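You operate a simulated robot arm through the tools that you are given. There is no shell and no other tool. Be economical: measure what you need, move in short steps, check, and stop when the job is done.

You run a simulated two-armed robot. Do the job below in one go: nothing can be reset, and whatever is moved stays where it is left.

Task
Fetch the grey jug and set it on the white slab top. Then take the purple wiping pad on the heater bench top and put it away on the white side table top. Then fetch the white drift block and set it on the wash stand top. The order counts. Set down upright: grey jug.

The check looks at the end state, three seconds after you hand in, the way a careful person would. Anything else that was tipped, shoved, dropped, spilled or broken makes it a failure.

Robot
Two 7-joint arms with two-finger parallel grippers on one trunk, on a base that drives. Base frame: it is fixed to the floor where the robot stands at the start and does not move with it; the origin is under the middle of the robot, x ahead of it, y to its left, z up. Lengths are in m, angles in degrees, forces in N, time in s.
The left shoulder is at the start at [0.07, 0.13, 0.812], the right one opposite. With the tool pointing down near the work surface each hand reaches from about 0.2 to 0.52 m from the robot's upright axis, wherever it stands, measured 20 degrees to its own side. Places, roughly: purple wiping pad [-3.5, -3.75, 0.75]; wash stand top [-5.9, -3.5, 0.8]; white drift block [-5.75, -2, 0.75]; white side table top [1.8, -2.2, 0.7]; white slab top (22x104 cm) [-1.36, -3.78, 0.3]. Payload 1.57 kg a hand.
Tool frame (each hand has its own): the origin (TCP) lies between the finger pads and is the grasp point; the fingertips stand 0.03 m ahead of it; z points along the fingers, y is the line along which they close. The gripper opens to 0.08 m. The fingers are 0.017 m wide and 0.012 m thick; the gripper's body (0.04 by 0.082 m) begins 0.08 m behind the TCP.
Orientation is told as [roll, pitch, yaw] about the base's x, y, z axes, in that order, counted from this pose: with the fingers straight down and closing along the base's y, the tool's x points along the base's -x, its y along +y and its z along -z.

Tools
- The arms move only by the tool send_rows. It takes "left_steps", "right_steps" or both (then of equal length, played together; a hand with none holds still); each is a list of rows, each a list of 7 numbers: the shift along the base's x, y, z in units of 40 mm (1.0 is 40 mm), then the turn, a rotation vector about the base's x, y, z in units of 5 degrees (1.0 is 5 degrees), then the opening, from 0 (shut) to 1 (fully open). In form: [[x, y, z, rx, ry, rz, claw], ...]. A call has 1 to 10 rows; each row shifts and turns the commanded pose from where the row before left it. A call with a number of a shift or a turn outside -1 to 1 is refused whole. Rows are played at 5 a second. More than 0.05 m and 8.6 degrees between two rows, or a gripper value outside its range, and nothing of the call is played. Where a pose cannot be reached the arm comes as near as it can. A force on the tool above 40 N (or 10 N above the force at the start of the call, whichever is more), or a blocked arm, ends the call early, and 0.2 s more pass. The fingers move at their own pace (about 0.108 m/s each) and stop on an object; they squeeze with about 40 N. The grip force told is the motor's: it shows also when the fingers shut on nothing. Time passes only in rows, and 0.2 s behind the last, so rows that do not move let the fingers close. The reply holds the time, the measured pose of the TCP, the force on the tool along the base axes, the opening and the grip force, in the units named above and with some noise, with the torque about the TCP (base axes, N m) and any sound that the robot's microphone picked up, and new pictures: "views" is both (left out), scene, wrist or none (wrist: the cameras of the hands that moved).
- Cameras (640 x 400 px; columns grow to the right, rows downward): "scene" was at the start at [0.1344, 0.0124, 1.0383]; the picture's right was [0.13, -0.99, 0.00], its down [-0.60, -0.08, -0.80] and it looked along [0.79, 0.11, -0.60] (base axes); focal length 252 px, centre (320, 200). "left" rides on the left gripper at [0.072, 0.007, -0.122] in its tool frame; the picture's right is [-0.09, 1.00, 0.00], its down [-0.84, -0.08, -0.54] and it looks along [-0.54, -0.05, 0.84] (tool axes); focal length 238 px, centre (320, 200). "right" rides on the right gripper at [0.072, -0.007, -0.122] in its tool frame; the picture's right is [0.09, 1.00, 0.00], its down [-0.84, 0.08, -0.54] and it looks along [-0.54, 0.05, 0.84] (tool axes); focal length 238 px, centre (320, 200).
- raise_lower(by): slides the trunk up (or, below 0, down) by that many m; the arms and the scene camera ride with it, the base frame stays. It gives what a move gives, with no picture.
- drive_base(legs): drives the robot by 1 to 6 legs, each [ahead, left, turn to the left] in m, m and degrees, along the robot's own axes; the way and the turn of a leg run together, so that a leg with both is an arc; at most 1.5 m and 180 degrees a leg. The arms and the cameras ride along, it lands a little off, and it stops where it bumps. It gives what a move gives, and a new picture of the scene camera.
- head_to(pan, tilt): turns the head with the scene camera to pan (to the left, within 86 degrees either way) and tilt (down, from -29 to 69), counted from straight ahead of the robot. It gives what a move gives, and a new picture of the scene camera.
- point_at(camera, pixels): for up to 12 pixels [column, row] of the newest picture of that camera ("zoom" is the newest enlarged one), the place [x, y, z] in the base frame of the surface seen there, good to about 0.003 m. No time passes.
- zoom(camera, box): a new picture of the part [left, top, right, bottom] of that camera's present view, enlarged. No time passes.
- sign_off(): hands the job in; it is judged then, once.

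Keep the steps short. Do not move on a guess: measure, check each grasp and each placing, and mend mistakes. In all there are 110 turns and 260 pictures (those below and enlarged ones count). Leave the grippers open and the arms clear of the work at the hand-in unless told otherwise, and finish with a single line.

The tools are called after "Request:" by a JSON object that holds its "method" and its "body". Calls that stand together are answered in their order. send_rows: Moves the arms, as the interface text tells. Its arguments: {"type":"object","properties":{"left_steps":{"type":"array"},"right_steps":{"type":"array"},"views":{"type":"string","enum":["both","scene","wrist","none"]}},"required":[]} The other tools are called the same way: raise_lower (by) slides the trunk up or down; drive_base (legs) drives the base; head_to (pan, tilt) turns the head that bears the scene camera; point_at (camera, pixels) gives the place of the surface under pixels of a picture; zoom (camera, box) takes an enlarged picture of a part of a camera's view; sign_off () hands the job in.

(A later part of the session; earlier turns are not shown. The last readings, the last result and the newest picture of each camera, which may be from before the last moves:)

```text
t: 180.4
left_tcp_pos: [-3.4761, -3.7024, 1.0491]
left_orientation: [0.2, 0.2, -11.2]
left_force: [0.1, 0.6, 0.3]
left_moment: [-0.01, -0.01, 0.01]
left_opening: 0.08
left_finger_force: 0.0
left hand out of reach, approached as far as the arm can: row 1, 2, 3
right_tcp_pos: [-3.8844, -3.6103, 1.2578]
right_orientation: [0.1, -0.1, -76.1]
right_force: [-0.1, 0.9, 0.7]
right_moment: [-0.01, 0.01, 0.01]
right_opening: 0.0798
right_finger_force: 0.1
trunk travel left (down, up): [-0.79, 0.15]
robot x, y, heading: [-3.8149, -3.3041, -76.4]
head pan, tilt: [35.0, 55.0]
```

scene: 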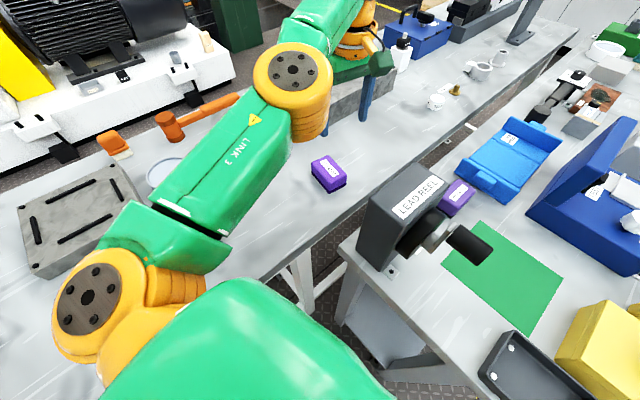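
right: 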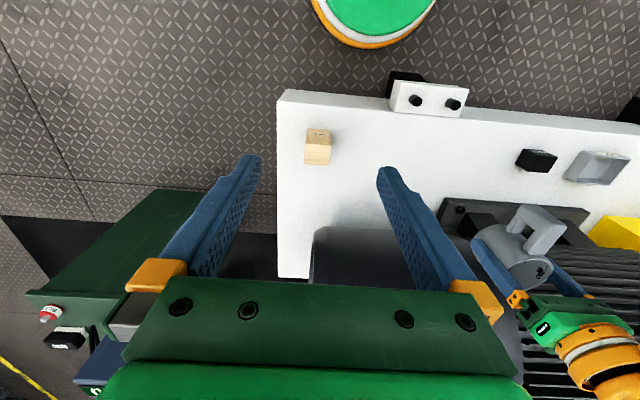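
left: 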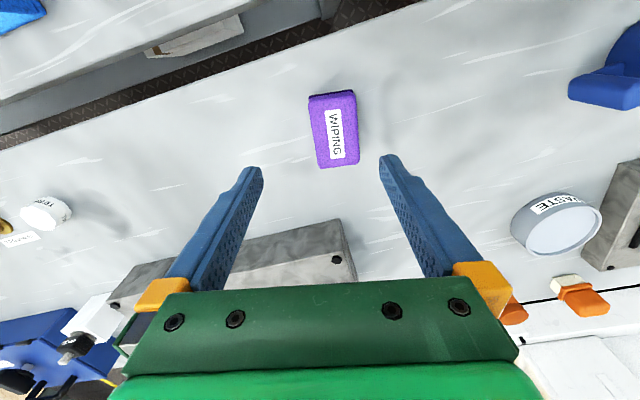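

No bump, now at (−3.476,−3.702,1.049), yaw −11. Moving toward the pad centre and down to z≈0.95 with +3° yaw.

Request:
{"method": "send_rows", "body": {"left_steps": [[0, 0, -0.8, 0, 0, 0.6, 1], [0.2, 0, -0.8, 0, 0, 0, 1], [0.2, 0.2, -0.8, 0, 0, 0, 1], [0, 0, 0, 0, 0, 0, 1]]}}

```text
t: 181.4
left_tcp_pos: [-3.4543, -3.7079, 0.9554]
left_orientation: [0.1, 0.0, -8.2]
left_force: [-0.2, -0.4, -0.7]
left_moment: [0.0, 0.01, 0.0]
left_opening: 0.0801
left_finger_force: 0.0
left hand out of reach, approached as far as the arm can: row 1, 3
right_tcp_pos: [-3.8851, -3.6126, 1.2571]
right_orientation: [0.0, -0.2, -76.1]
right_force: [0.1, -0.4, -0.5]
right_moment: [-0.02, 0.01, -0.02]
right_opening: 0.0799
right_finger_force: 0.0
trunk travel left (down, up): [-0.79, 0.15]
robot x, y, heading: [-3.8216, -3.299, -76.3]
head pan, tilt: [35.0, 55.0]
```

scene: 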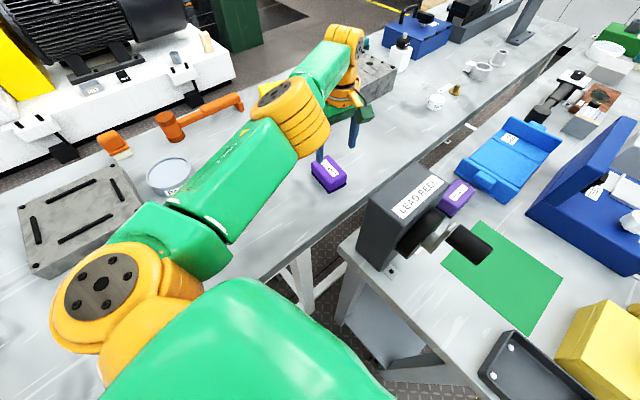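
left: 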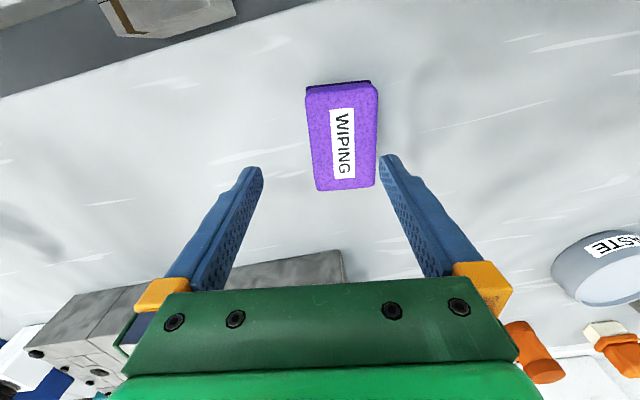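

Alignment good. Re-measuring the pad edges for centring.

Request:
{"method": "point_at", "body": {"camera": "left", "pixels": [[307, 100], [377, 100], [314, 180], [375, 178], [340, 95], [345, 186], [342, 140]]}}

```text
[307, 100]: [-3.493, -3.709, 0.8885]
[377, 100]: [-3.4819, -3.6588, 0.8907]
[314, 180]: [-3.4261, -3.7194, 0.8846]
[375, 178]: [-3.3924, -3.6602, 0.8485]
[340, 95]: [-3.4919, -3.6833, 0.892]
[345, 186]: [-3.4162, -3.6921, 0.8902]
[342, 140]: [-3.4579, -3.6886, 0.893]
```

Centre confirmed (−3.456,−3.688). Shifting y +0.02 and lowering to about 0.925.

Request:
{"method": "send_rows", "body": {"left_steps": [[0, 0.5, 0, 0, 0, 0, 1], [0, 0, -0.4, 0, 0, 0, 1], [0, 0, -0.3, 0, 0, 0, 1], [0, 0, 0, 0, 0, 0, 1]], "views": "wrist"}}

```text
t: 182.4
left_tcp_pos: [-3.4505, -3.7066, 0.9269]
left_orientation: [0.1, 0.1, -8.2]
left_force: [-0.1, 0.5, 0.6]
left_moment: [-0.02, 0.02, 0.03]
left_opening: 0.0799
left_finger_force: 0.0
left hand out of reach, approached as far as the arm can: row 1
right_tcp_pos: [-3.8854, -3.6111, 1.2576]
right_orientation: [0.0, -0.1, -76.1]
right_force: [-0.3, -0.1, -0.8]
right_moment: [-0.03, 0.0, -0.02]
right_opening: 0.0802
right_finger_force: 0.1
trunk travel left (down, up): [-0.79, 0.15]
robot x, y, heading: [-3.8201, -3.3006, -75.7]
head pan, tilt: [35.0, 55.0]
```

left: 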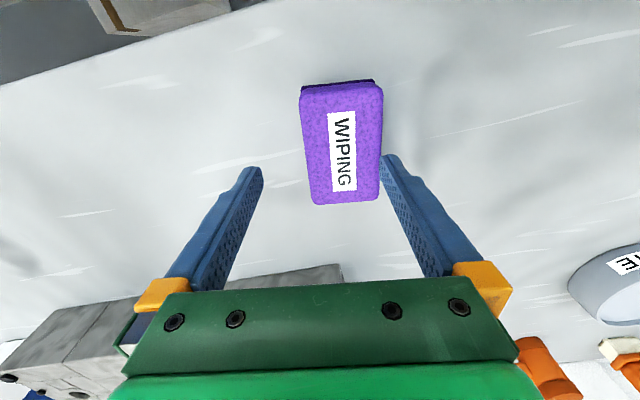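

The command had been beyond reach; now it responds. Correcting y by +0.018 and x −0.004.

Request:
{"method": "send_rows", "body": {"left_steps": [[-0.1, 0.45, 0, 0, 0, 0, 1], [0, 0, 0, 0, 0, 0, 1]], "views": "wrist"}}

```text
t: 183.0
left_tcp_pos: [-3.4496, -3.7053, 0.9273]
left_orientation: [0.1, -0.1, -8.2]
left_force: [0.1, 0.0, -0.3]
left_moment: [0.02, -0.01, 0.01]
left_opening: 0.0801
left_finger_force: 0.1
left hand out of reach, approached as far as the arm can: row 1
right_tcp_pos: [-3.8856, -3.6119, 1.258]
right_orientation: [0.0, -0.1, -76.2]
right_force: [-0.4, -0.6, -0.7]
right_moment: [0.02, 0.0, -0.01]
right_opening: 0.0798
right_finger_force: 0.0
trunk travel left (down, up): [-0.79, 0.15]
robot x, y, heading: [-3.8198, -3.302, -76.2]
head pan, tilt: [35.0, 55.0]
```

left: 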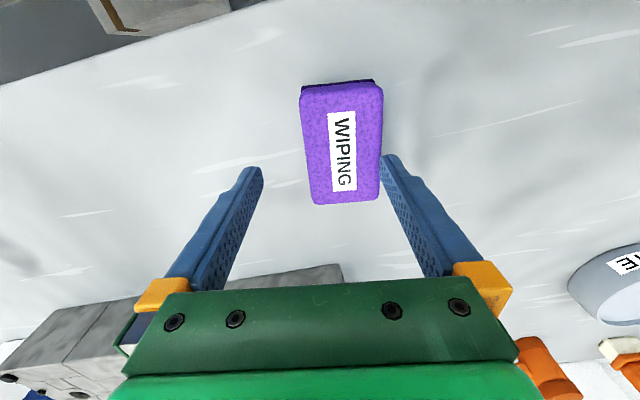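

Still refused in +y: likely a wrist/joint limit because the hand is yawed 68° relative to my heading. I'll raise the hand and turn the base left 20° so the relative yaw shrinks.

Request:
{"method": "send_rows", "body": {"left_steps": [[0, 0, 0.8, 0, 0, 0, 1], [0, 0, 0.8, 0, 0, -1, 1], [0, 0, 0.8, 0, 0, -1, 1], [0, 0, 0.8, 0, 0, -1, 1], [0, 0, 0.6, 0, 0, -1, 1]], "views": "scene"}}

```text
t: 184.2
left_tcp_pos: [-3.4503, -3.6822, 1.0798]
left_orientation: [0.0, -0.1, -28.4]
left_force: [-0.7, 0.2, -0.9]
left_moment: [-0.03, -0.02, 0.0]
left_opening: 0.0799
left_finger_force: 0.0
left hand out of reach, approached as far as the arm can: row 3, 4, 5
right_tcp_pos: [-3.886, -3.6102, 1.2589]
right_orientation: [0.0, -0.1, -76.1]
right_force: [0.0, 0.0, -0.3]
right_moment: [0.03, 0.02, -0.01]
right_opening: 0.0799
right_finger_force: 0.1
trunk travel left (down, up): [-0.79, 0.15]
robot x, y, heading: [-3.8193, -3.2995, -76.2]
head pan, tilt: [35.0, 55.0]
```

scene: 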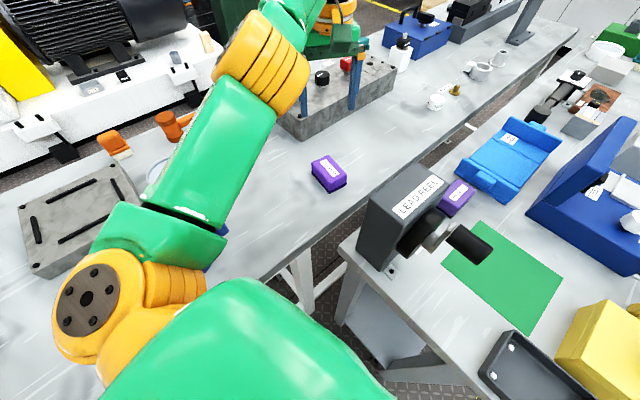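

At smaller relative yaw the y returns, confirming the limit. Turning the base left 20°.

Request:
{"method": "drive_base", "body": {"legs": [[0, 0, 20]]}}

Request:
{"method": "send_rows", "body": {"left_steps": [[-0.8, -0.6, -0.4, 0, 0, 0, 1], [-0.8, -0.6, -0.4, 0, 0, 0, 1], [-0.8, -0.6, -0.4, 0, 0, 0, 1], [-0.3, -0.6, -0.4, 0, 0, 0, 1], [0, 0, 0, 0, 0, 0, 1]]}}

```text
t: 185.7
left_tcp_pos: [-3.3423, -3.5338, 1.0808]
left_orientation: [0.2, -0.2, -8.2]
left_force: [-0.2, -0.8, 0.9]
left_moment: [-0.02, -0.03, -0.01]
left_opening: 0.08
left_finger_force: 0.0
right_tcp_pos: [-3.7769, -3.6158, 1.2579]
right_orientation: [-0.1, -0.1, -56.2]
right_force: [0.9, -0.1, -0.6]
right_moment: [-0.01, 0.0, 0.04]
right_opening: 0.0801
right_finger_force: 0.1
trunk travel left (down, up): [-0.79, 0.15]
robot x, y, heading: [-3.8168, -3.302, -56.1]
head pan, tilt: [35.0, 55.0]
```

scene: 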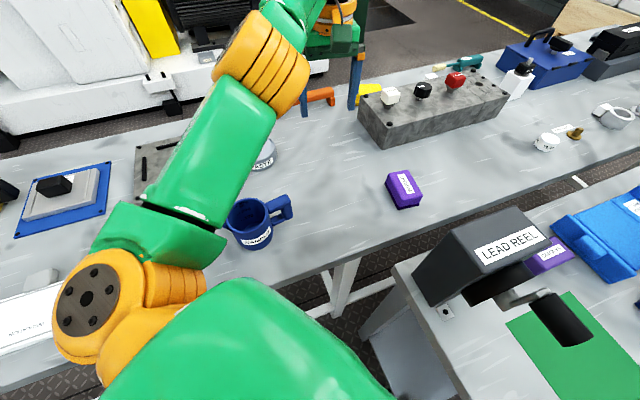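

```text
t: 186.9
left_tcp_pos: [-3.4397, -3.6255, 1.0225]
left_orientation: [-0.1, -0.2, -8.2]
left_force: [-0.7, -0.3, 0.3]
left_moment: [0.0, -0.01, -0.03]
left_opening: 0.08
left_finger_force: 0.0
left hand out of reach, approached as far as the arm can: row 1, 2, 4
right_tcp_pos: [-3.777, -3.6153, 1.2588]
right_orientation: [-0.1, -0.1, -56.2]
right_force: [0.1, -0.2, 0.6]
right_moment: [-0.03, 0.0, 0.02]
right_opening: 0.0798
right_finger_force: 0.0
trunk travel left (down, up): [-0.79, 0.15]
robot x, y, heading: [-3.8207, -3.3007, -56.0]
head pan, tilt: [35.0, 55.0]
```

scene: 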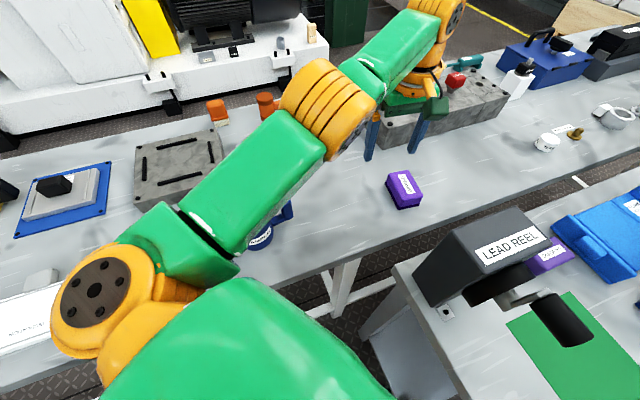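
left: 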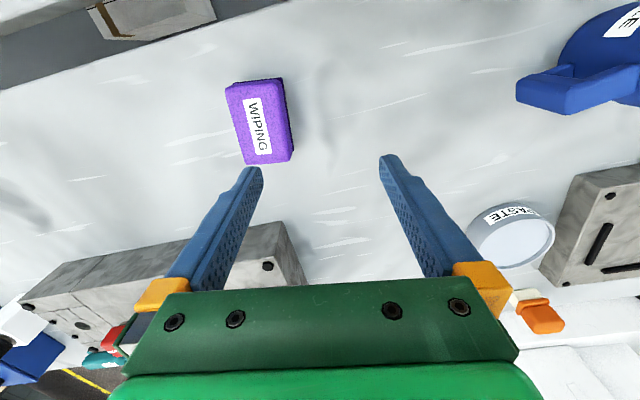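

Now descending to z≈0.95 while moving −y toward the pad centre.

Request:
{"method": "send_rows", "body": {"left_steps": [[0, -0.3, -0.6, 0, 0, 0, 1], [-0.1, -0.4, -0.6, 0, 0, 0, 1], [-0.2, -0.4, -0.6, 0, 0, 0, 1], [-0.1, -0.4, 0, 0, 0, 0, 1], [0, 0, 0, 0, 0, 0, 1]], "views": "wrist"}}

```text
t: 188.1
left_tcp_pos: [-3.4639, -3.6455, 0.9483]
left_orientation: [0.0, -0.2, -8.2]
left_force: [0.1, -0.1, 0.3]
left_moment: [0.04, 0.01, -0.03]
left_opening: 0.08
left_finger_force: 0.1
left hand out of reach, approached as far as the arm can: row 1, 2, 3, 4
right_tcp_pos: [-3.7743, -3.614, 1.2575]
right_orientation: [0.0, -0.1, -56.2]
right_force: [1.0, 0.4, 0.8]
right_moment: [-0.03, 0.0, 0.01]
right_opening: 0.0797
right_finger_force: 0.0
trunk travel left (down, up): [-0.79, 0.15]
robot x, y, heading: [-3.8208, -3.2973, -56.0]
head pan, tilt: [35.0, 55.0]
```

left: 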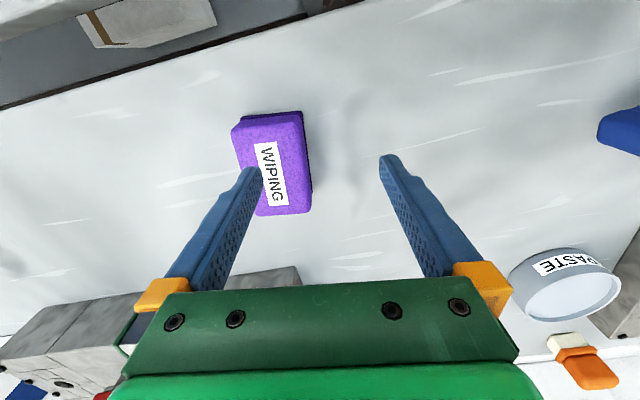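

Now it's at the distance limit. Tilting the fingers 25° outward (toward +x, about the closing axis) moves the wrist back and gains reach.

Request:
{"method": "send_rows", "body": {"left_steps": [[0, 0, 0.1, -0.14, -1, 0, 1], [0, 0, 0, -0.14, -1, 0, 1], [0, 0, 0, -0.14, -1, 0, 1], [0, 0, 0, -0.14, -1, 0, 1], [0, 0, 0, -0.14, -1, 0, 1], [0, 0, 0, 0, 0, 0, 1]], "views": "wrist"}}

```text
t: 189.5
left_tcp_pos: [-3.4639, -3.6458, 0.9516]
left_orientation: [0.2, -25.4, -8.3]
left_force: [-0.5, 0.3, 0.4]
left_moment: [0.0, -0.03, 0.01]
left_opening: 0.08
left_finger_force: 0.1
right_tcp_pos: [-3.7747, -3.6145, 1.2577]
right_orientation: [0.0, -0.2, -56.2]
right_force: [0.2, 0.5, -1.0]
right_moment: [0.02, -0.05, 0.0]
right_opening: 0.0799
right_finger_force: 0.1
trunk travel left (down, up): [-0.79, 0.15]
robot x, y, heading: [-3.8208, -3.3005, -56.1]
head pan, tilt: [35.0, 55.0]
```

left: 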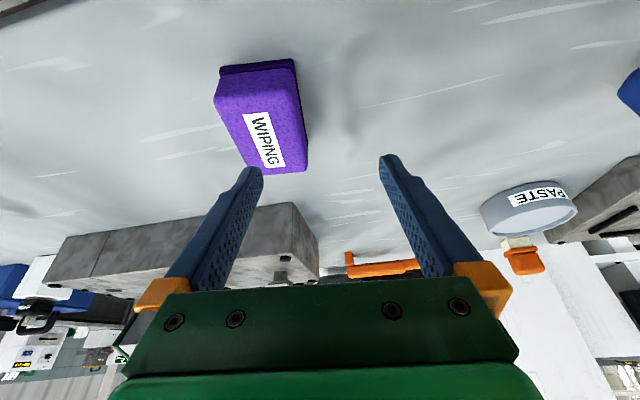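

Tilt taken without losing position. Now shifting y by −0.042.

Request:
{"method": "send_rows", "body": {"left_steps": [[0, -0.5, 0, 0, 0, 0, 1], [0.1, -0.55, 0, 0, 0, 0, 1], [0, 0, 0, 0, 0, 0, 1]], "views": "wrist"}}

```text
t: 190.3
left_tcp_pos: [-3.4619, -3.6828, 0.9525]
left_orientation: [0.1, -25.5, -8.3]
left_force: [0.1, -0.6, -0.2]
left_moment: [0.0, 0.04, -0.03]
left_opening: 0.0798
left_finger_force: 0.0
left hand out of reach, approached as far as the arm can: row 2
right_tcp_pos: [-3.7759, -3.615, 1.2583]
right_orientation: [-0.1, -0.1, -56.3]
right_force: [-0.3, -1.1, -0.2]
right_moment: [0.01, 0.01, 0.02]
right_opening: 0.0799
right_finger_force: 0.1
trunk travel left (down, up): [-0.79, 0.15]
robot x, y, heading: [-3.8208, -3.3003, -56.3]
head pan, tilt: [35.0, 55.0]
```

left: 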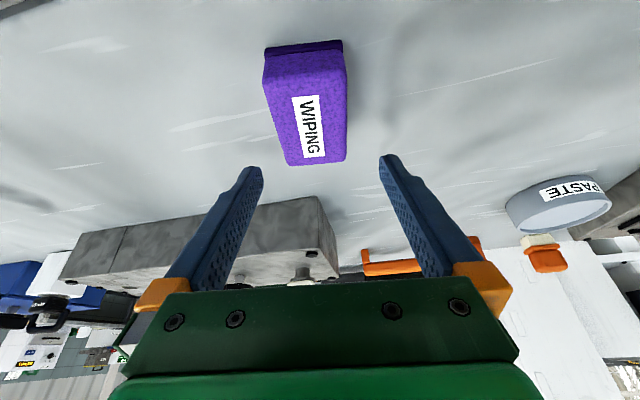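

Nearly there; tilting 7.5° more and shifting y a further −0.009.

Request:
{"method": "send_rows", "body": {"left_steps": [[0, 0, 0, -0.1, -0.8, 0, 1], [0, 0, 0, -0.1, -0.7, 0, 1], [0.05, -0.22, 0, 0, 0, 0, 1], [0, 0, 0, 0, 0, 0, 1]], "views": "wrist"}}

```text
t: 191.3
left_tcp_pos: [-3.4591, -3.6901, 0.9515]
left_orientation: [0.2, -32.8, -8.3]
left_force: [-0.9, -0.4, -0.4]
left_moment: [-0.04, 0.01, 0.03]
left_opening: 0.0799
left_finger_force: 0.0
right_tcp_pos: [-3.775, -3.6159, 1.2581]
right_orientation: [0.0, -0.1, -56.1]
right_force: [0.1, 1.0, 0.3]
right_moment: [0.01, -0.05, 0.0]
right_opening: 0.0799
right_finger_force: 0.1
trunk travel left (down, up): [-0.79, 0.15]
robot x, y, heading: [-3.8219, -3.3023, -56.3]
head pan, tilt: [35.0, 55.0]
```

left: 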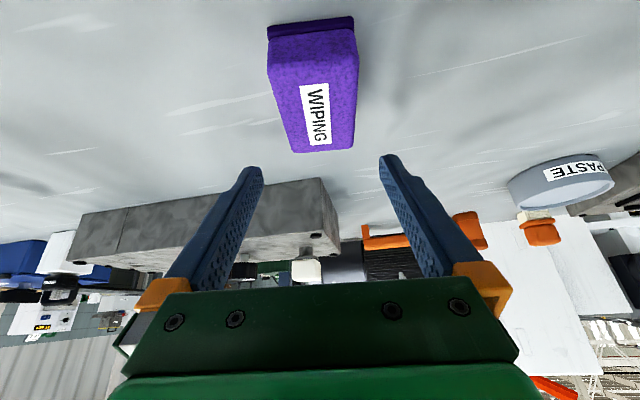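

Position is right. Descending with the trunk so the arm shape stays: −0.035 first, then check.

Request:
{"method": "raise_lower", "body": {"by": -0.035}}

Request:
{"method": "zoom", "body": {"camera": "left", "box": [200, 0, 440, 240]}}

```text
t: 192.1
left_tcp_pos: [-3.458, -3.6896, 0.9172]
left_orientation: [0.2, -32.9, -8.3]
left_force: [-0.2, -0.3, 0.1]
left_moment: [0.04, -0.05, -0.01]
left_opening: 0.0802
left_finger_force: 0.1
right_tcp_pos: [-3.7756, -3.6154, 1.2222]
right_orientation: [0.0, -0.1, -56.2]
right_force: [-0.9, -0.3, 0.6]
right_moment: [0.0, 0.0, -0.01]
right_opening: 0.0797
right_finger_force: 0.0
trunk travel left (down, up): [-0.755, 0.185]
robot x, y, heading: [-3.8205, -3.3012, -55.9]
head pan, tilt: [35.0, 55.0]
```

```text
1.67 times, centred on (320, 120) of left
```

zoom: 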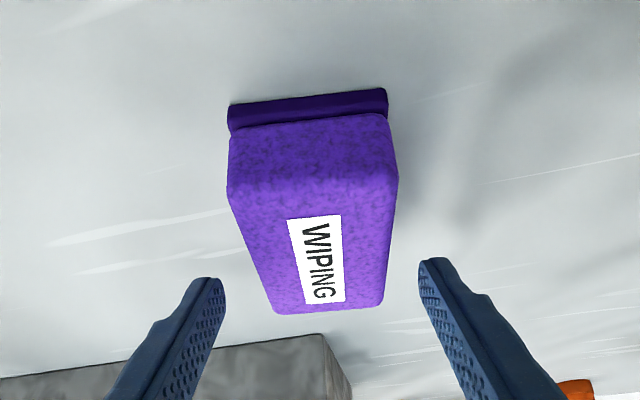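

Centred between the fingers. Lowering 0.026 more.

Request:
{"method": "raise_lower", "body": {"by": -0.027}}

Request:
{"method": "zoom", "body": {"camera": "left", "box": [200, 0, 440, 240]}}

```text
t: 192.8
left_tcp_pos: [-3.4586, -3.6898, 0.8899]
left_orientation: [0.2, -32.9, -8.3]
left_force: [0.3, 0.2, 0.0]
left_moment: [0.0, 0.0, 0.02]
left_opening: 0.0799
left_finger_force: 0.1
right_tcp_pos: [-3.7754, -3.6147, 1.1952]
right_orientation: [0.0, -0.1, -56.2]
right_force: [0.5, 0.0, 0.6]
right_moment: [-0.03, -0.03, -0.01]
right_opening: 0.0801
right_finger_force: 0.1
trunk travel left (down, up): [-0.728, 0.212]
robot x, y, heading: [-3.8182, -3.3018, -56.2]
head pan, tilt: [35.0, 55.0]
```

```text
1.67 times, centred on (320, 120) of left
```

zoom: 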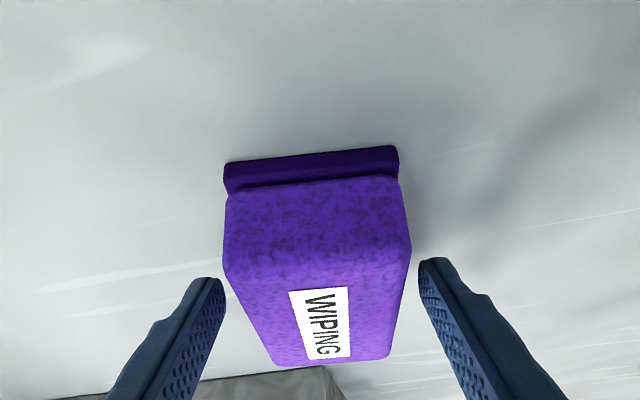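

Fingers straddle the pad with no contact. Closing.

Request:
{"method": "send_rows", "body": {"left_steps": [[0, 0, 0, 0, 0, 0, 0], [0, 0, 0, 0, 0, 0, 0], [0, 0, 0, 0, 0, 0, 0], [0, 0, 0, 0, 0, 0, 0]], "views": "wrist"}}

```text
t: 193.8
left_tcp_pos: [-3.4591, -3.6884, 0.8896]
left_orientation: [0.2, -33.0, -8.3]
left_force: [0.2, 0.1, 1.7]
left_moment: [-0.04, -0.01, 0.0]
left_opening: 0.0543
left_finger_force: 39.7
right_tcp_pos: [-3.7762, -3.6149, 1.1956]
right_orientation: [0.0, -0.1, -56.3]
right_force: [1.2, -0.1, 0.4]
right_moment: [0.01, -0.01, 0.0]
right_opening: 0.0802
right_finger_force: 0.0
trunk travel left (down, up): [-0.728, 0.212]
robot x, y, heading: [-3.822, -3.2963, -56.2]
head pan, tilt: [35.0, 55.0]
```

left: 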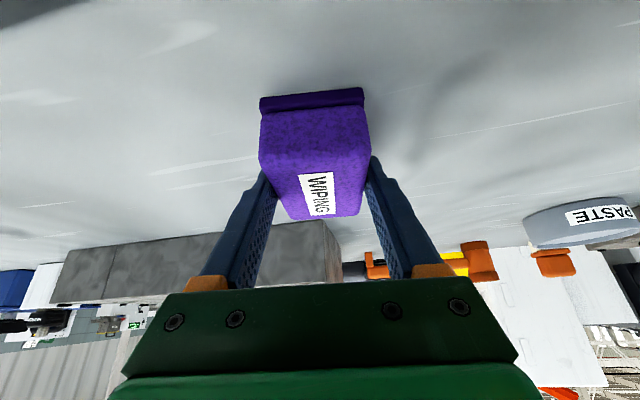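

Held (opening 0.054, 40 N). Lifting by the trunk.

Request:
{"method": "raise_lower", "body": {"by": 0.2}}

Request:
{"method": "zoom", "body": {"camera": "left", "box": [200, 0, 440, 240]}}

```text
t: 196.0
left_tcp_pos: [-3.458, -3.691, 1.0886]
left_orientation: [0.3, -32.9, -8.2]
left_force: [-0.1, -0.8, -0.8]
left_moment: [0.04, 0.03, 0.0]
left_opening: 0.0541
left_finger_force: 40.2
right_tcp_pos: [-3.7754, -3.616, 1.3961]
right_orientation: [0.0, -0.2, -56.2]
right_force: [0.4, 0.2, -0.7]
right_moment: [-0.01, 0.0, -0.03]
right_opening: 0.0799
right_finger_force: 0.0
trunk travel left (down, up): [-0.928, 0.012]
robot x, y, heading: [-3.8199, -3.2996, -56.4]
head pan, tilt: [35.0, 55.0]
```

```text
1.67 times, centred on (320, 120) of left
```

zoom: 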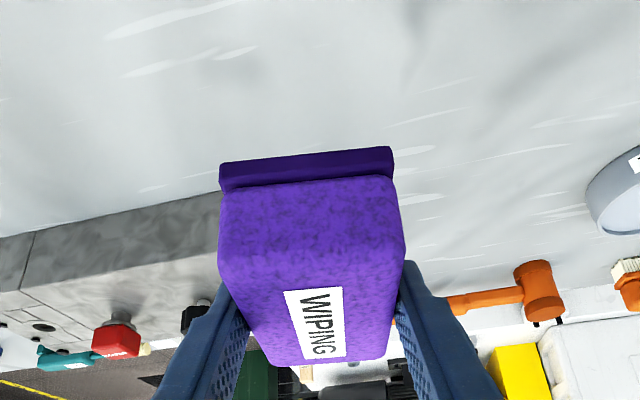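

Pad is off the bench. Backing away along my axis, then straightening the wrist.

Request:
{"method": "drive_base", "body": {"legs": [[-0.5, 0, 0]]}}

Request:
{"method": "send_rows", "body": {"left_steps": [[-0.3, 0.4, 0, 0.13, 1, 0, 0], [-0.3, 0.4, 0, 0.13, 1, 0, 0], [-0.3, 0.4, 0, 0.13, 1, 0, 0], [-0.3, 0.4, 0, 0.13, 1, 0, 0], [0, 0, 0, 0.13, 1, 0, 0], [0, 0, 0, 0.13, 1, 0, 0], [0, 0, 0, 0, 0.5, -1, 0], [0, 0, 0, 0, 0, -1, 0], [0, 0, 0, 0, 0, -1, 0], [0, 0, 0, 0, 0, -1, 0]]}}

```text
t: 198.9
left_tcp_pos: [-3.7356, -3.2787, 1.0881]
left_orientation: [0.3, -33.0, -8.5]
left_force: [0.0, -0.4, -0.7]
left_moment: [0.02, 0.01, -0.01]
left_opening: 0.0539
left_finger_force: 40.0
right_tcp_pos: [-4.0513, -3.2029, 1.3952]
right_orientation: [-0.1, 0.1, -56.4]
right_force: [0.3, 0.1, 0.2]
right_moment: [0.0, 0.0, 0.01]
right_opening: 0.08
right_finger_force: 0.0
trunk travel left (down, up): [-0.928, 0.012]
robot x, y, heading: [-4.095, -2.8848, -56.4]
head pan, tilt: [35.0, 55.0]
```

scene: 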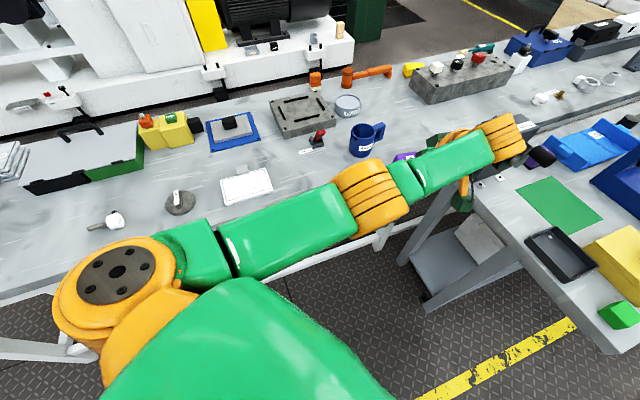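

```text
t: 201.2
left_tcp_pos: [-3.779, -3.2231, 1.0836]
left_orientation: [-0.9, -0.2, -28.4]
left_force: [-0.5, 0.2, -0.8]
left_moment: [-0.01, 0.01, 0.01]
left_opening: 0.054
left_finger_force: 39.6
left hand out of reach, approached as far as the arm can: row 4
right_tcp_pos: [-4.0533, -3.2006, 1.3962]
right_orientation: [0.0, -0.1, -56.4]
right_force: [0.0, 0.2, 0.8]
right_moment: [0.03, 0.02, -0.01]
right_opening: 0.0799
right_finger_force: 0.1
trunk travel left (down, up): [-0.928, 0.012]
robot x, y, heading: [-4.0946, -2.8873, -56.2]
head pan, tilt: [35.0, 55.0]
```

scene: 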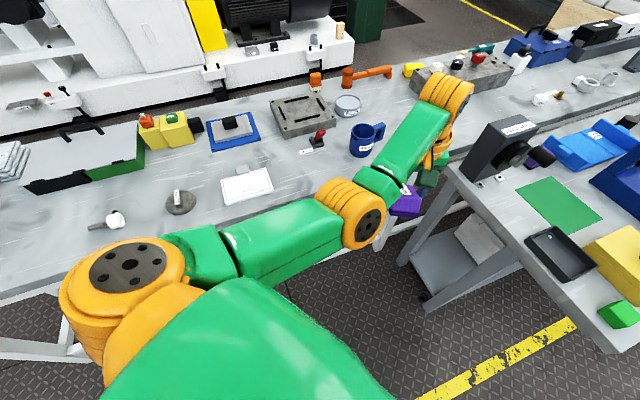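
left: 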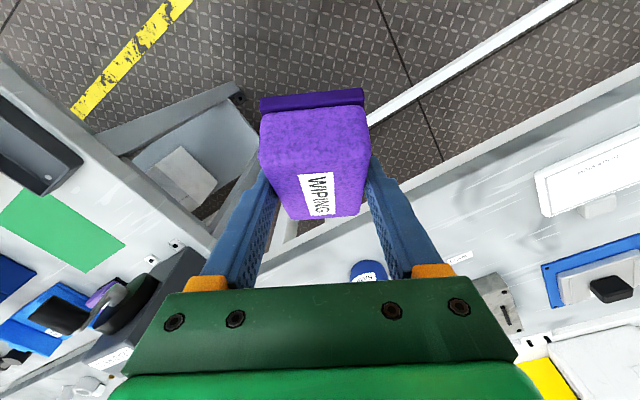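

All bench items undisturbed. Tucking the left hand closer and squaring it to my heading.

Request:
{"method": "send_rows", "body": {"left_steps": [[-0.3, 0.6, 0, 0, 0, -1, 0], [-0.3, 0.6, 0, 0, 0, -1, 0], [-0.3, 0.6, 0, 0, 0, -1, 0], [-0.3, 0.6, 0, 0, 0, -1, 0], [-0.3, 0.6, 0, 0, 0, -1, 0], [0, 0, 0, 0, 0, -0.6, 0]], "views": "none"}}

Request:
{"method": "drive_base", "body": {"legs": [[0, -0.2, -34], [0, -0.6, 0]]}}

Request:
{"method": "head_to", "body": {"pan": 0, "tilt": 25}}

```text
t: 202.6
left_tcp_pos: [-3.788, -3.1917, 1.0274]
left_orientation: [-0.7, -0.3, -56.3]
left_force: [-0.5, -0.4, -0.6]
left_moment: [-0.01, 0.02, 0.0]
left_opening: 0.0541
left_finger_force: 40.4
left hand out of reach, approached as far as the arm can: row 1, 2, 3, 4, 5
right_tcp_pos: [-4.0527, -3.2004, 1.3965]
right_orientation: [0.0, -0.1, -56.4]
right_force: [-1.1, -0.3, -0.3]
right_moment: [0.03, -0.01, 0.03]
right_opening: 0.0798
right_finger_force: 0.0
trunk travel left (down, up): [-0.928, 0.012]
robot x, y, heading: [-4.0959, -2.8876, -56.4]
head pan, tilt: [35.0, 55.0]
```

```text
t: 207.6
left_tcp_pos: [-4.7976, -3.363, 1.029]
left_orientation: [-0.9, -0.2, -90.1]
left_force: [0.2, 1.0, -0.2]
left_moment: [0.02, -0.01, 0.05]
left_opening: 0.0538
left_finger_force: 40.4
right_tcp_pos: [-5.0221, -3.2227, 1.3966]
right_orientation: [-0.2, -0.2, -90.2]
right_force: [0.3, -0.4, -0.1]
right_moment: [-0.02, -0.03, 0.03]
right_opening: 0.08
right_finger_force: 0.0
trunk travel left (down, up): [-0.928, 0.012]
robot x, y, heading: [-4.8854, -2.9372, -90.5]
head pan, tilt: [35.0, 55.0]
```

scene: 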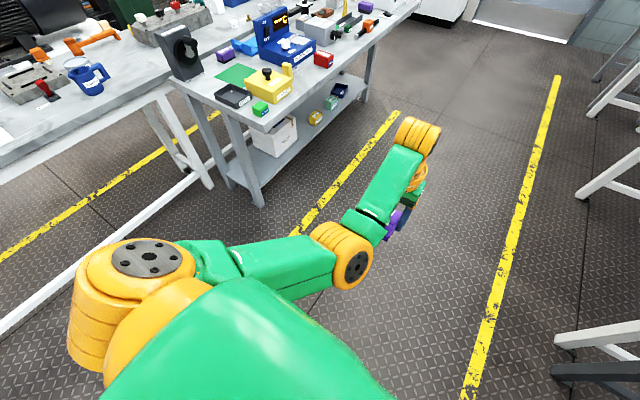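

```text
t: 208.6
left_tcp_pos: [-4.7987, -3.3635, 1.029]
left_orientation: [-0.7, -0.4, -90.1]
left_force: [0.2, 0.1, -0.9]
left_moment: [0.03, -0.01, -0.03]
left_opening: 0.0541
left_finger_force: 40.0
right_tcp_pos: [-5.0238, -3.2225, 1.3967]
right_orientation: [0.1, -0.1, -90.1]
right_force: [0.5, -0.4, 0.0]
right_moment: [0.0, 0.01, -0.03]
right_opening: 0.08
right_finger_force: 0.0
trunk travel left (down, up): [-0.928, 0.012]
robot x, y, heading: [-4.8805, -2.9377, -90.5]
head pan, tilt: [0.0, 25.0]
```

scene: 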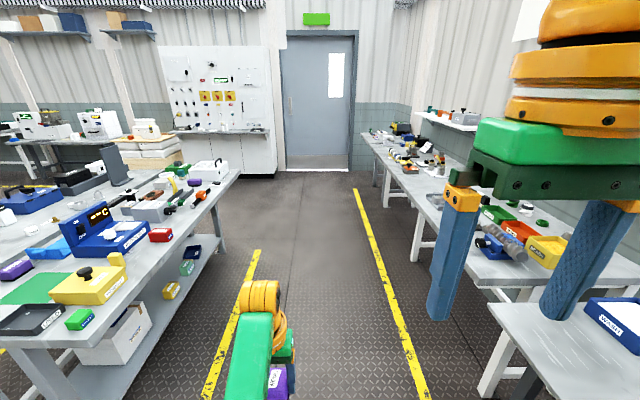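

The corridor is clear southward (WASH stand visible lower right). Checking distances to the panel and the rear bench's end.

Request:
{"method": "point_at", "body": {"camera": "scene", "pixels": [[276, 172], [238, 172], [225, 235], [320, 165], [400, 200], [420, 260], [485, 385], [600, 320], [200, 160], [260, 215]]}}

```text
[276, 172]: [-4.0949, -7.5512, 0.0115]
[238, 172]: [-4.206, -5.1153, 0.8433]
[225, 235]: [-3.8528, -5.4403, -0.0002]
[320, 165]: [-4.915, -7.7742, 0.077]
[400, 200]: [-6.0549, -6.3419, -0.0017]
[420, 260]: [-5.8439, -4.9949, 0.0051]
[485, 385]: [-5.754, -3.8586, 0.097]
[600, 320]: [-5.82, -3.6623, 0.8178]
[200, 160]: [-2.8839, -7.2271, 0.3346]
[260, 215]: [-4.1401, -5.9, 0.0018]
```

Free path. Driving south to y≈−5.85, then turning to +x and driving back past the machine ends.

Request:
{"method": "drive_base", "body": {"legs": [[1.45, 0, 0.5], [1.45, 0, 0], [0, 0, 90], [1.5, 0, 0], [1.5, 0, 0]]}}

```text
t: 240.4
left_tcp_pos: [-1.4362, -5.8371, 1.0298]
left_orientation: [-0.8, -0.3, -1.4]
left_force: [0.3, -0.2, -0.3]
left_moment: [-0.03, -0.01, 0.03]
left_opening: 0.054
left_finger_force: 40.2
right_tcp_pos: [-1.5815, -6.0587, 1.397]
right_orientation: [0.0, -0.1, -1.5]
right_force: [0.4, -0.4, -0.2]
right_moment: [-0.01, -0.05, -0.03]
right_opening: 0.08
right_finger_force: 0.1
trunk travel left (down, up): [-0.928, 0.012]
robot x, y, heading: [-1.8638, -5.9141, -1.5]
head pan, tilt: [0.0, 25.0]
```

scene: 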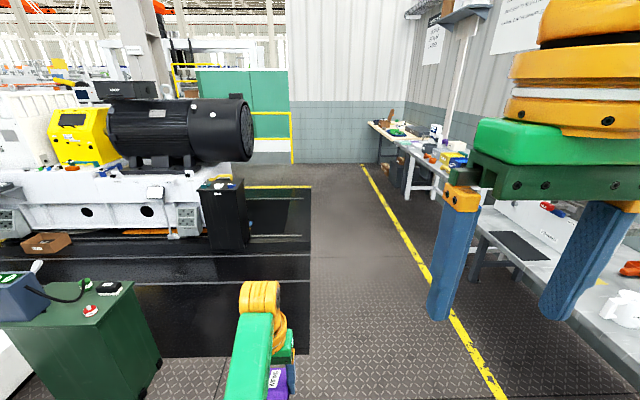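

Measuring what lies beyond the left machine: railing, wall, passage.

Request:
{"method": "point_at", "body": {"camera": "scene", "pixels": [[290, 140], [291, 160], [270, 180], [250, 180], [245, 140], [330, 160], [200, 235], [240, 175], [370, 165], [225, 90], [300, 190]]}}

Request:
{"method": "zoom", "body": {"camera": "scene", "box": [160, 60, 340, 200]}}

```text
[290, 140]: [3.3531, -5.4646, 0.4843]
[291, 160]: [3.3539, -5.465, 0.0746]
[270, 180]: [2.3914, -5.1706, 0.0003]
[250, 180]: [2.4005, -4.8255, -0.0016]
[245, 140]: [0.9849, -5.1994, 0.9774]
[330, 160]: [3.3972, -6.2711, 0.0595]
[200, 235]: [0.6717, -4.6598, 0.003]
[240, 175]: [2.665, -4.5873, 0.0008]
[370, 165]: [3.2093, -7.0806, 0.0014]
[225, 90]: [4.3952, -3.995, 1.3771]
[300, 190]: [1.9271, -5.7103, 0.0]
```

```text
2.86 times, centred on (250, 130) of scene
```

zoom: 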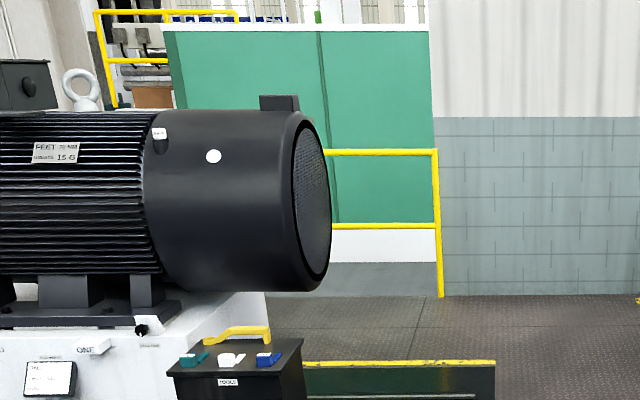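

There's an aisle behind that machine (x≈1.6–3.3). Driving to x≈2.4 and turning to +y.

Request:
{"method": "drive_base", "body": {"legs": [[1.5, 0, 1.5], [1.5, 0, 0], [1.25, 0, 0], [0, 0, 90]]}}

Request:
{"method": "head_to", "body": {"pan": 0, "tilt": 25}}

```text
t: 264.6
left_tcp_pos: [2.2924, -5.4387, 1.0282]
left_orientation: [-0.6, -0.2, 91.4]
left_force: [-0.7, -0.1, 0.3]
left_moment: [-0.03, -0.02, 0.01]
left_opening: 0.0541
left_finger_force: 39.9
right_tcp_pos: [2.5212, -5.5731, 1.3946]
right_orientation: [0.0, -0.1, 91.3]
right_force: [0.4, 0.4, -0.7]
right_moment: [0.0, -0.01, -0.01]
right_opening: 0.0801
right_finger_force: 0.1
trunk travel left (down, up): [-0.928, 0.012]
robot x, y, heading: [2.3893, -5.8644, 91.2]
head pan, tilt: [0.0, 25.0]
```

scene: 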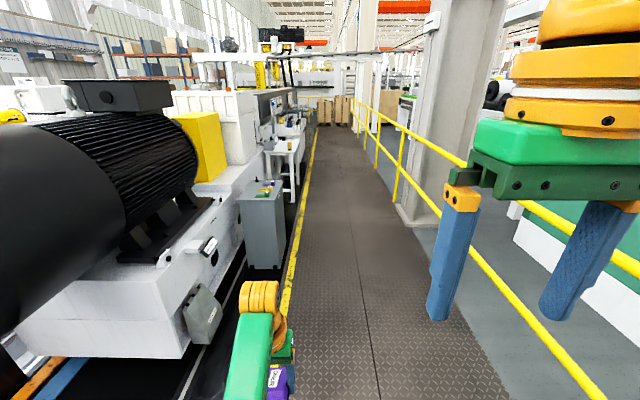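

```text
t: 265.2
left_tcp_pos: [2.2919, -5.4381, 1.0285]
left_orientation: [-0.6, -0.2, 91.6]
left_force: [-0.6, -0.5, -0.2]
left_moment: [0.0, 0.02, 0.02]
left_opening: 0.0541
left_finger_force: 40.2
right_tcp_pos: [2.5216, -5.5736, 1.396]
right_orientation: [0.1, -0.1, 91.3]
right_force: [-0.1, -0.3, 1.1]
right_moment: [0.02, 0.04, 0.01]
right_opening: 0.08
right_finger_force: 0.0
trunk travel left (down, up): [-0.928, 0.012]
robot x, y, heading: [2.3888, -5.8606, 91.0]
head pan, tilt: [0.0, 25.0]
```

scene: 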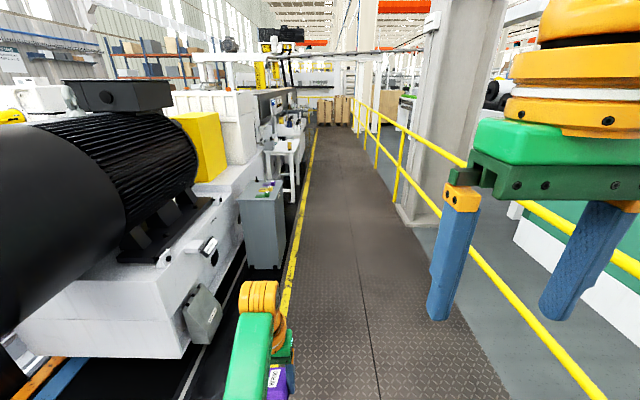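

I see the white side table at about (285,150). Zooming and measuring along with the aisle bounds.

Request:
{"method": "zoom", "body": {"camera": "scene", "box": [220, 90, 360, 230]}}

Request:
{"method": "point_at", "body": {"camera": "scene", "pixels": [[283, 147], [297, 137], [294, 152], [273, 153], [298, 190], [262, 190], [283, 268], [395, 200], [360, 125], [320, 130], [290, 120]]}}

```text
2.86 times, centred on (290, 160) of scene
```

zoom: 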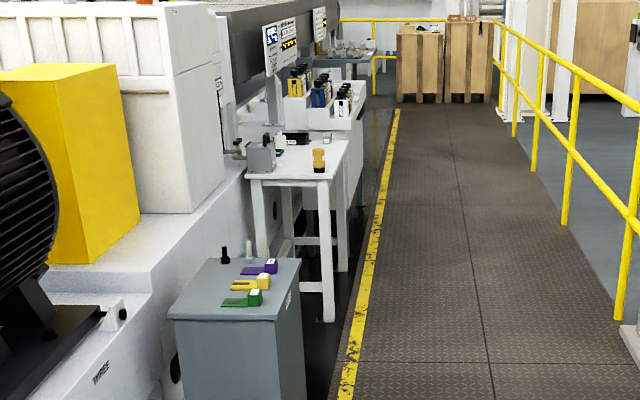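

```text
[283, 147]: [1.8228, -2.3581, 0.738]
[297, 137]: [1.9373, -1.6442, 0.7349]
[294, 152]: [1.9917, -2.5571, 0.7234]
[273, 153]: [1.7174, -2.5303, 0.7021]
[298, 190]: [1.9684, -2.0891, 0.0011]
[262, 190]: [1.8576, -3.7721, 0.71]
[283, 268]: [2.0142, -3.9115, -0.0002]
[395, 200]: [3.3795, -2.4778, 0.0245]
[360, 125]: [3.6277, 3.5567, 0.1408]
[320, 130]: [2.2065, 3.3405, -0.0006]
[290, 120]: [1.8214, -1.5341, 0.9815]
```

Table top z≈0.738, x up to ≈2.0. Driving 3.5 m along the aisle, then turning left to face it.

Request:
{"method": "drive_base", "body": {"legs": [[1.2, 0, -1.2], [1.2, 0, 0], [1.1, 0.0, 0], [0, 0, 90]]}}

Request:
{"method": "head_to", "body": {"pan": 0, "tilt": 50}}

```text
t: 286.0
left_tcp_pos: [1.9671, -2.4455, 1.0289]
left_orientation: [-0.7, -0.3, -179.8]
left_force: [-0.2, 0.3, 0.1]
left_moment: [-0.01, 0.03, -0.02]
left_opening: 0.0542
left_finger_force: 40.3
right_tcp_pos: [2.1066, -2.2202, 1.3965]
right_orientation: [0.0, 0.0, -180.0]
right_force: [-0.2, 0.2, 0.0]
right_moment: [0.0, 0.0, 0.05]
right_opening: 0.0801
right_finger_force: 0.0
trunk travel left (down, up): [-0.928, 0.012]
robot x, y, heading: [2.3923, -2.3621, 179.9]
head pan, tilt: [0.0, 25.0]
```

scene: 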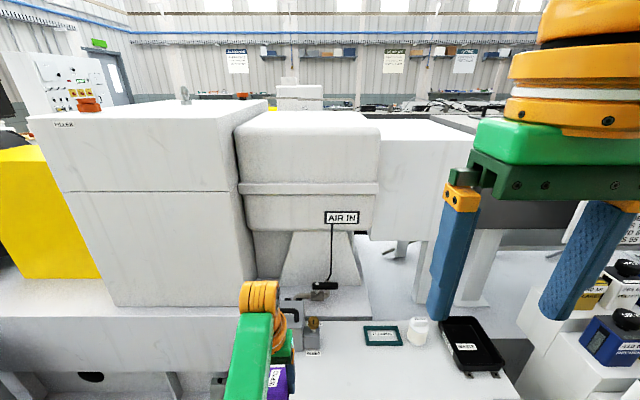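

```text
t: 286.9
left_tcp_pos: [1.9669, -2.4449, 1.0282]
left_orientation: [-0.7, -0.4, -179.7]
left_force: [-0.3, 0.6, -0.5]
left_moment: [0.02, -0.03, -0.03]
left_opening: 0.0539
left_finger_force: 39.8
right_tcp_pos: [2.1071, -2.2206, 1.3964]
right_orientation: [0.0, -0.1, -179.9]
right_force: [0.4, -1.2, 0.6]
right_moment: [-0.01, 0.03, 0.01]
right_opening: 0.0801
right_finger_force: 0.1
trunk travel left (down, up): [-0.928, 0.012]
robot x, y, heading: [2.3923, -2.3584, 180.1]
head pan, tilt: [0.0, 50.0]
```

scene: 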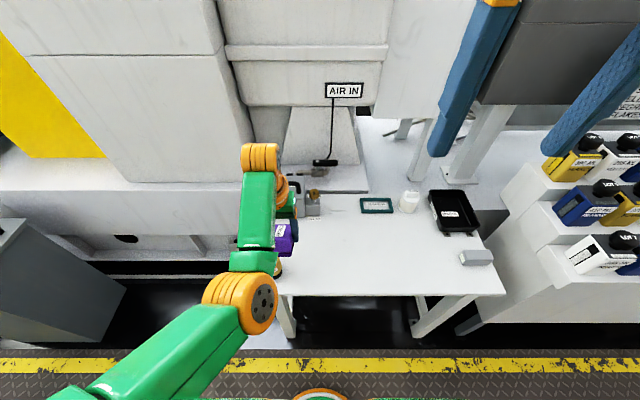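

Good view. Measuring the table's free area.

Request:
{"method": "point_at", "body": {"camera": "scene", "pixels": [[300, 292], [505, 294], [360, 255], [400, 270], [340, 230], [377, 205], [408, 202], [452, 212], [475, 257], [310, 205], [420, 240], [290, 240]]}}

Request:
{"method": "zoom", "body": {"camera": "scene", "box": [250, 150, 520, 320]}}

```text
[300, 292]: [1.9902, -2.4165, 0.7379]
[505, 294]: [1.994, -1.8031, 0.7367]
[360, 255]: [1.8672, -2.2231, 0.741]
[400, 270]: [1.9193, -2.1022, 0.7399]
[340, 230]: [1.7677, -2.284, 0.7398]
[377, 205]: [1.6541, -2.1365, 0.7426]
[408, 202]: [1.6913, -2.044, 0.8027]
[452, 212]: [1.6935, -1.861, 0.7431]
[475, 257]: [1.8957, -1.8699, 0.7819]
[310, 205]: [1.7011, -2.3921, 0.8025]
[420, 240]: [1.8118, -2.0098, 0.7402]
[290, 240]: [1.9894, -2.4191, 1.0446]
```

```text
2.35 times, centred on (385, 235) of scene
```

zoom: 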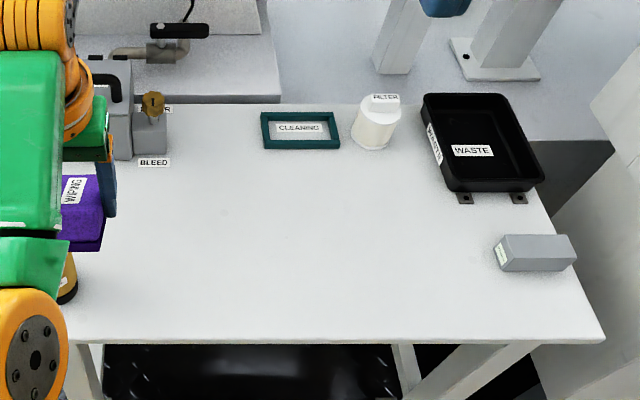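

Free spot around (1.85, −2.17), surface z 0.740. Strafing right 0.33 and 0.05 ahead, then re-tilting the pad level (fingers 33° forward as when grasped).

Request:
{"method": "drive_base", "body": {"legs": [[0, -0.33, 0], [0.05, 0, 0]]}}

Request:
{"method": "send_rows", "body": {"left_steps": [[0, 0, 0, 0, 1, 0, 0], [0, 0, 0, 0, 1, 0, 0], [0, 0, 0, 0, 1, 0, 0], [0, 0, 0, 0, 1, 0, 0], [0, 0, 0, 0, 1, 0, 0], [0, 0, 0, 0, 1, 0, 0], [0, 0, 0, 0, 0.5, 0, 0], [0, 0, 0, 0, 0, 0, 0]]}}

```text
t: 289.6
left_tcp_pos: [1.9261, -2.1132, 1.0328]
left_orientation: [-0.7, -0.7, -179.9]
left_force: [0.2, -1.3, -0.7]
left_moment: [0.03, 0.03, -0.02]
left_opening: 0.0537
left_finger_force: 39.8
right_tcp_pos: [2.0695, -1.8893, 1.3983]
right_orientation: [-0.2, -0.6, 180.0]
right_force: [1.8, -0.5, -0.3]
right_moment: [0.02, 0.07, 0.01]
right_opening: 0.0801
right_finger_force: 0.1
trunk travel left (down, up): [-0.928, 0.012]
robot x, y, heading: [2.342, -2.0266, 180.1]
head pan, tilt: [0.0, 50.0]
```

scene: 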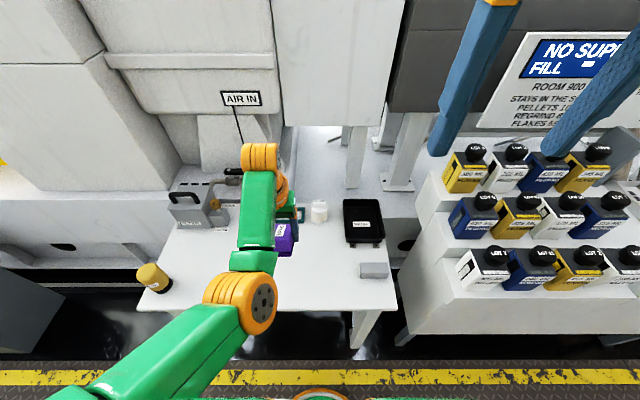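

```text
t: 290.7
left_tcp_pos: [1.87, -2.1329, 1.0991]
left_orientation: [1.3, -31.5, -178.7]
left_force: [-0.4, -0.5, -0.4]
left_moment: [-0.02, -0.04, -0.01]
left_opening: 0.0539
left_finger_force: 39.8
right_tcp_pos: [2.0572, -1.8876, 1.3962]
right_orientation: [0.0, 0.1, 179.9]
right_force: [0.3, -0.1, 0.7]
right_moment: [-0.01, -0.02, 0.0]
right_opening: 0.0802
right_finger_force: 0.0
trunk travel left (down, up): [-0.928, 0.012]
robot x, y, heading: [2.3447, -2.0253, 179.7]
head pan, tilt: [0.0, 50.0]
stopped in row 5 (left hand): the arm was blocked; the commanded pose is now the measured one
```

scene: 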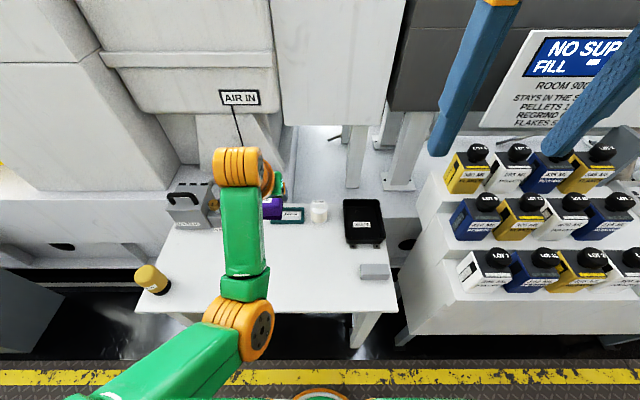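
left: 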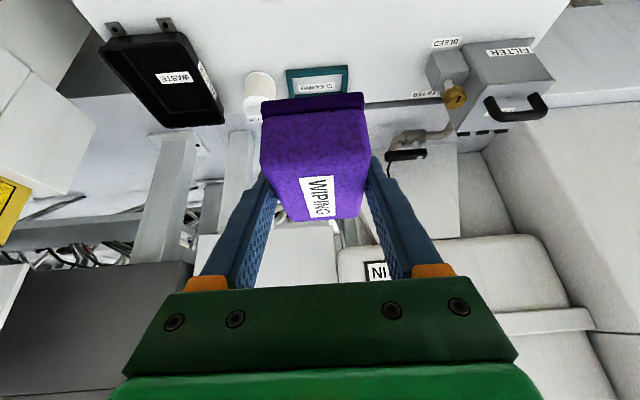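

The arm reconfigured and reports blocked, but it now holds the 31.5° tilt; grip unchanged. Checking elbow height and objects below the right hand before lowering.

Request:
{"method": "point_at", "body": {"camera": "scene", "pixels": [[245, 310], [205, 350], [245, 220], [240, 165], [130, 390], [545, 60], [500, 110], [475, 150], [480, 265], [440, 110], [320, 215], [290, 217]]}}

```text
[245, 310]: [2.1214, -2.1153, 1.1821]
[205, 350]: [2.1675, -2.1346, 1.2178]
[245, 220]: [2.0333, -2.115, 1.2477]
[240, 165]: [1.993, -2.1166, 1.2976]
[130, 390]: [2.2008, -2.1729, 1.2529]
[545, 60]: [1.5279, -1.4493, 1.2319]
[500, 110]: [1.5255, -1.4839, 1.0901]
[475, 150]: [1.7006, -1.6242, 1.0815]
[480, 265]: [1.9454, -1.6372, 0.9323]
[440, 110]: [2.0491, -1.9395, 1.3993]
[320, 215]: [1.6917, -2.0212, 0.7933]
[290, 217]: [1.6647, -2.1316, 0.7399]
```

Clear. Lowering the trunk 0.28 first.

Request:
{"method": "raise_lower", "body": {"by": -0.28}}

Request:
{"method": "zoom", "body": {"camera": "scene", "box": [100, 100, 420, 300]}}

Request:
{"method": "zoom", "body": {"camera": "left", "box": [0, 0, 640, 400]}}

```text
t: 293.5
left_tcp_pos: [1.8713, -2.1343, 0.8188]
left_orientation: [1.3, -31.3, -178.6]
left_force: [0.1, -0.3, -0.2]
left_moment: [0.03, 0.02, 0.01]
left_opening: 0.0539
left_finger_force: 40.1
right_tcp_pos: [2.0582, -1.8874, 1.1154]
right_orientation: [0.1, -0.1, 179.8]
right_force: [0.4, 0.1, 0.0]
right_moment: [0.01, -0.03, 0.02]
right_opening: 0.0799
right_finger_force: 0.0
trunk travel left (down, up): [-0.648, 0.292]
robot x, y, heading: [2.3451, -2.0254, 180.2]
head pan, tilt: [0.0, 50.0]
```

```text
2.00 times, centred on (260, 200) of scene
```

zoom: 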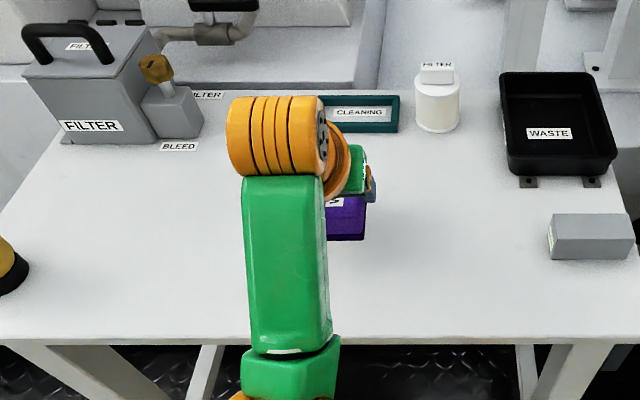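

```text
1.00 times, centred on (320, 200) of left (not enlarged: the box is as wide or as high as the picture)
```

zoom: 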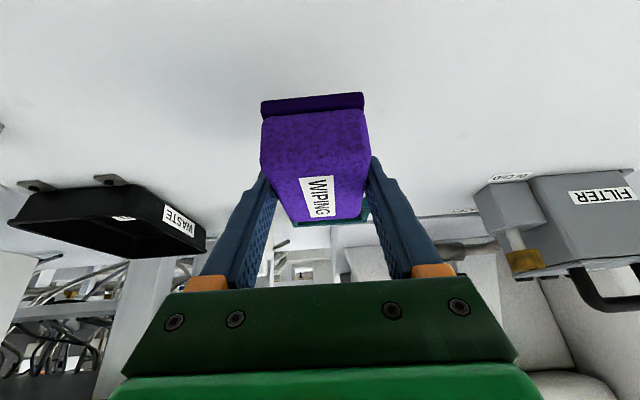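

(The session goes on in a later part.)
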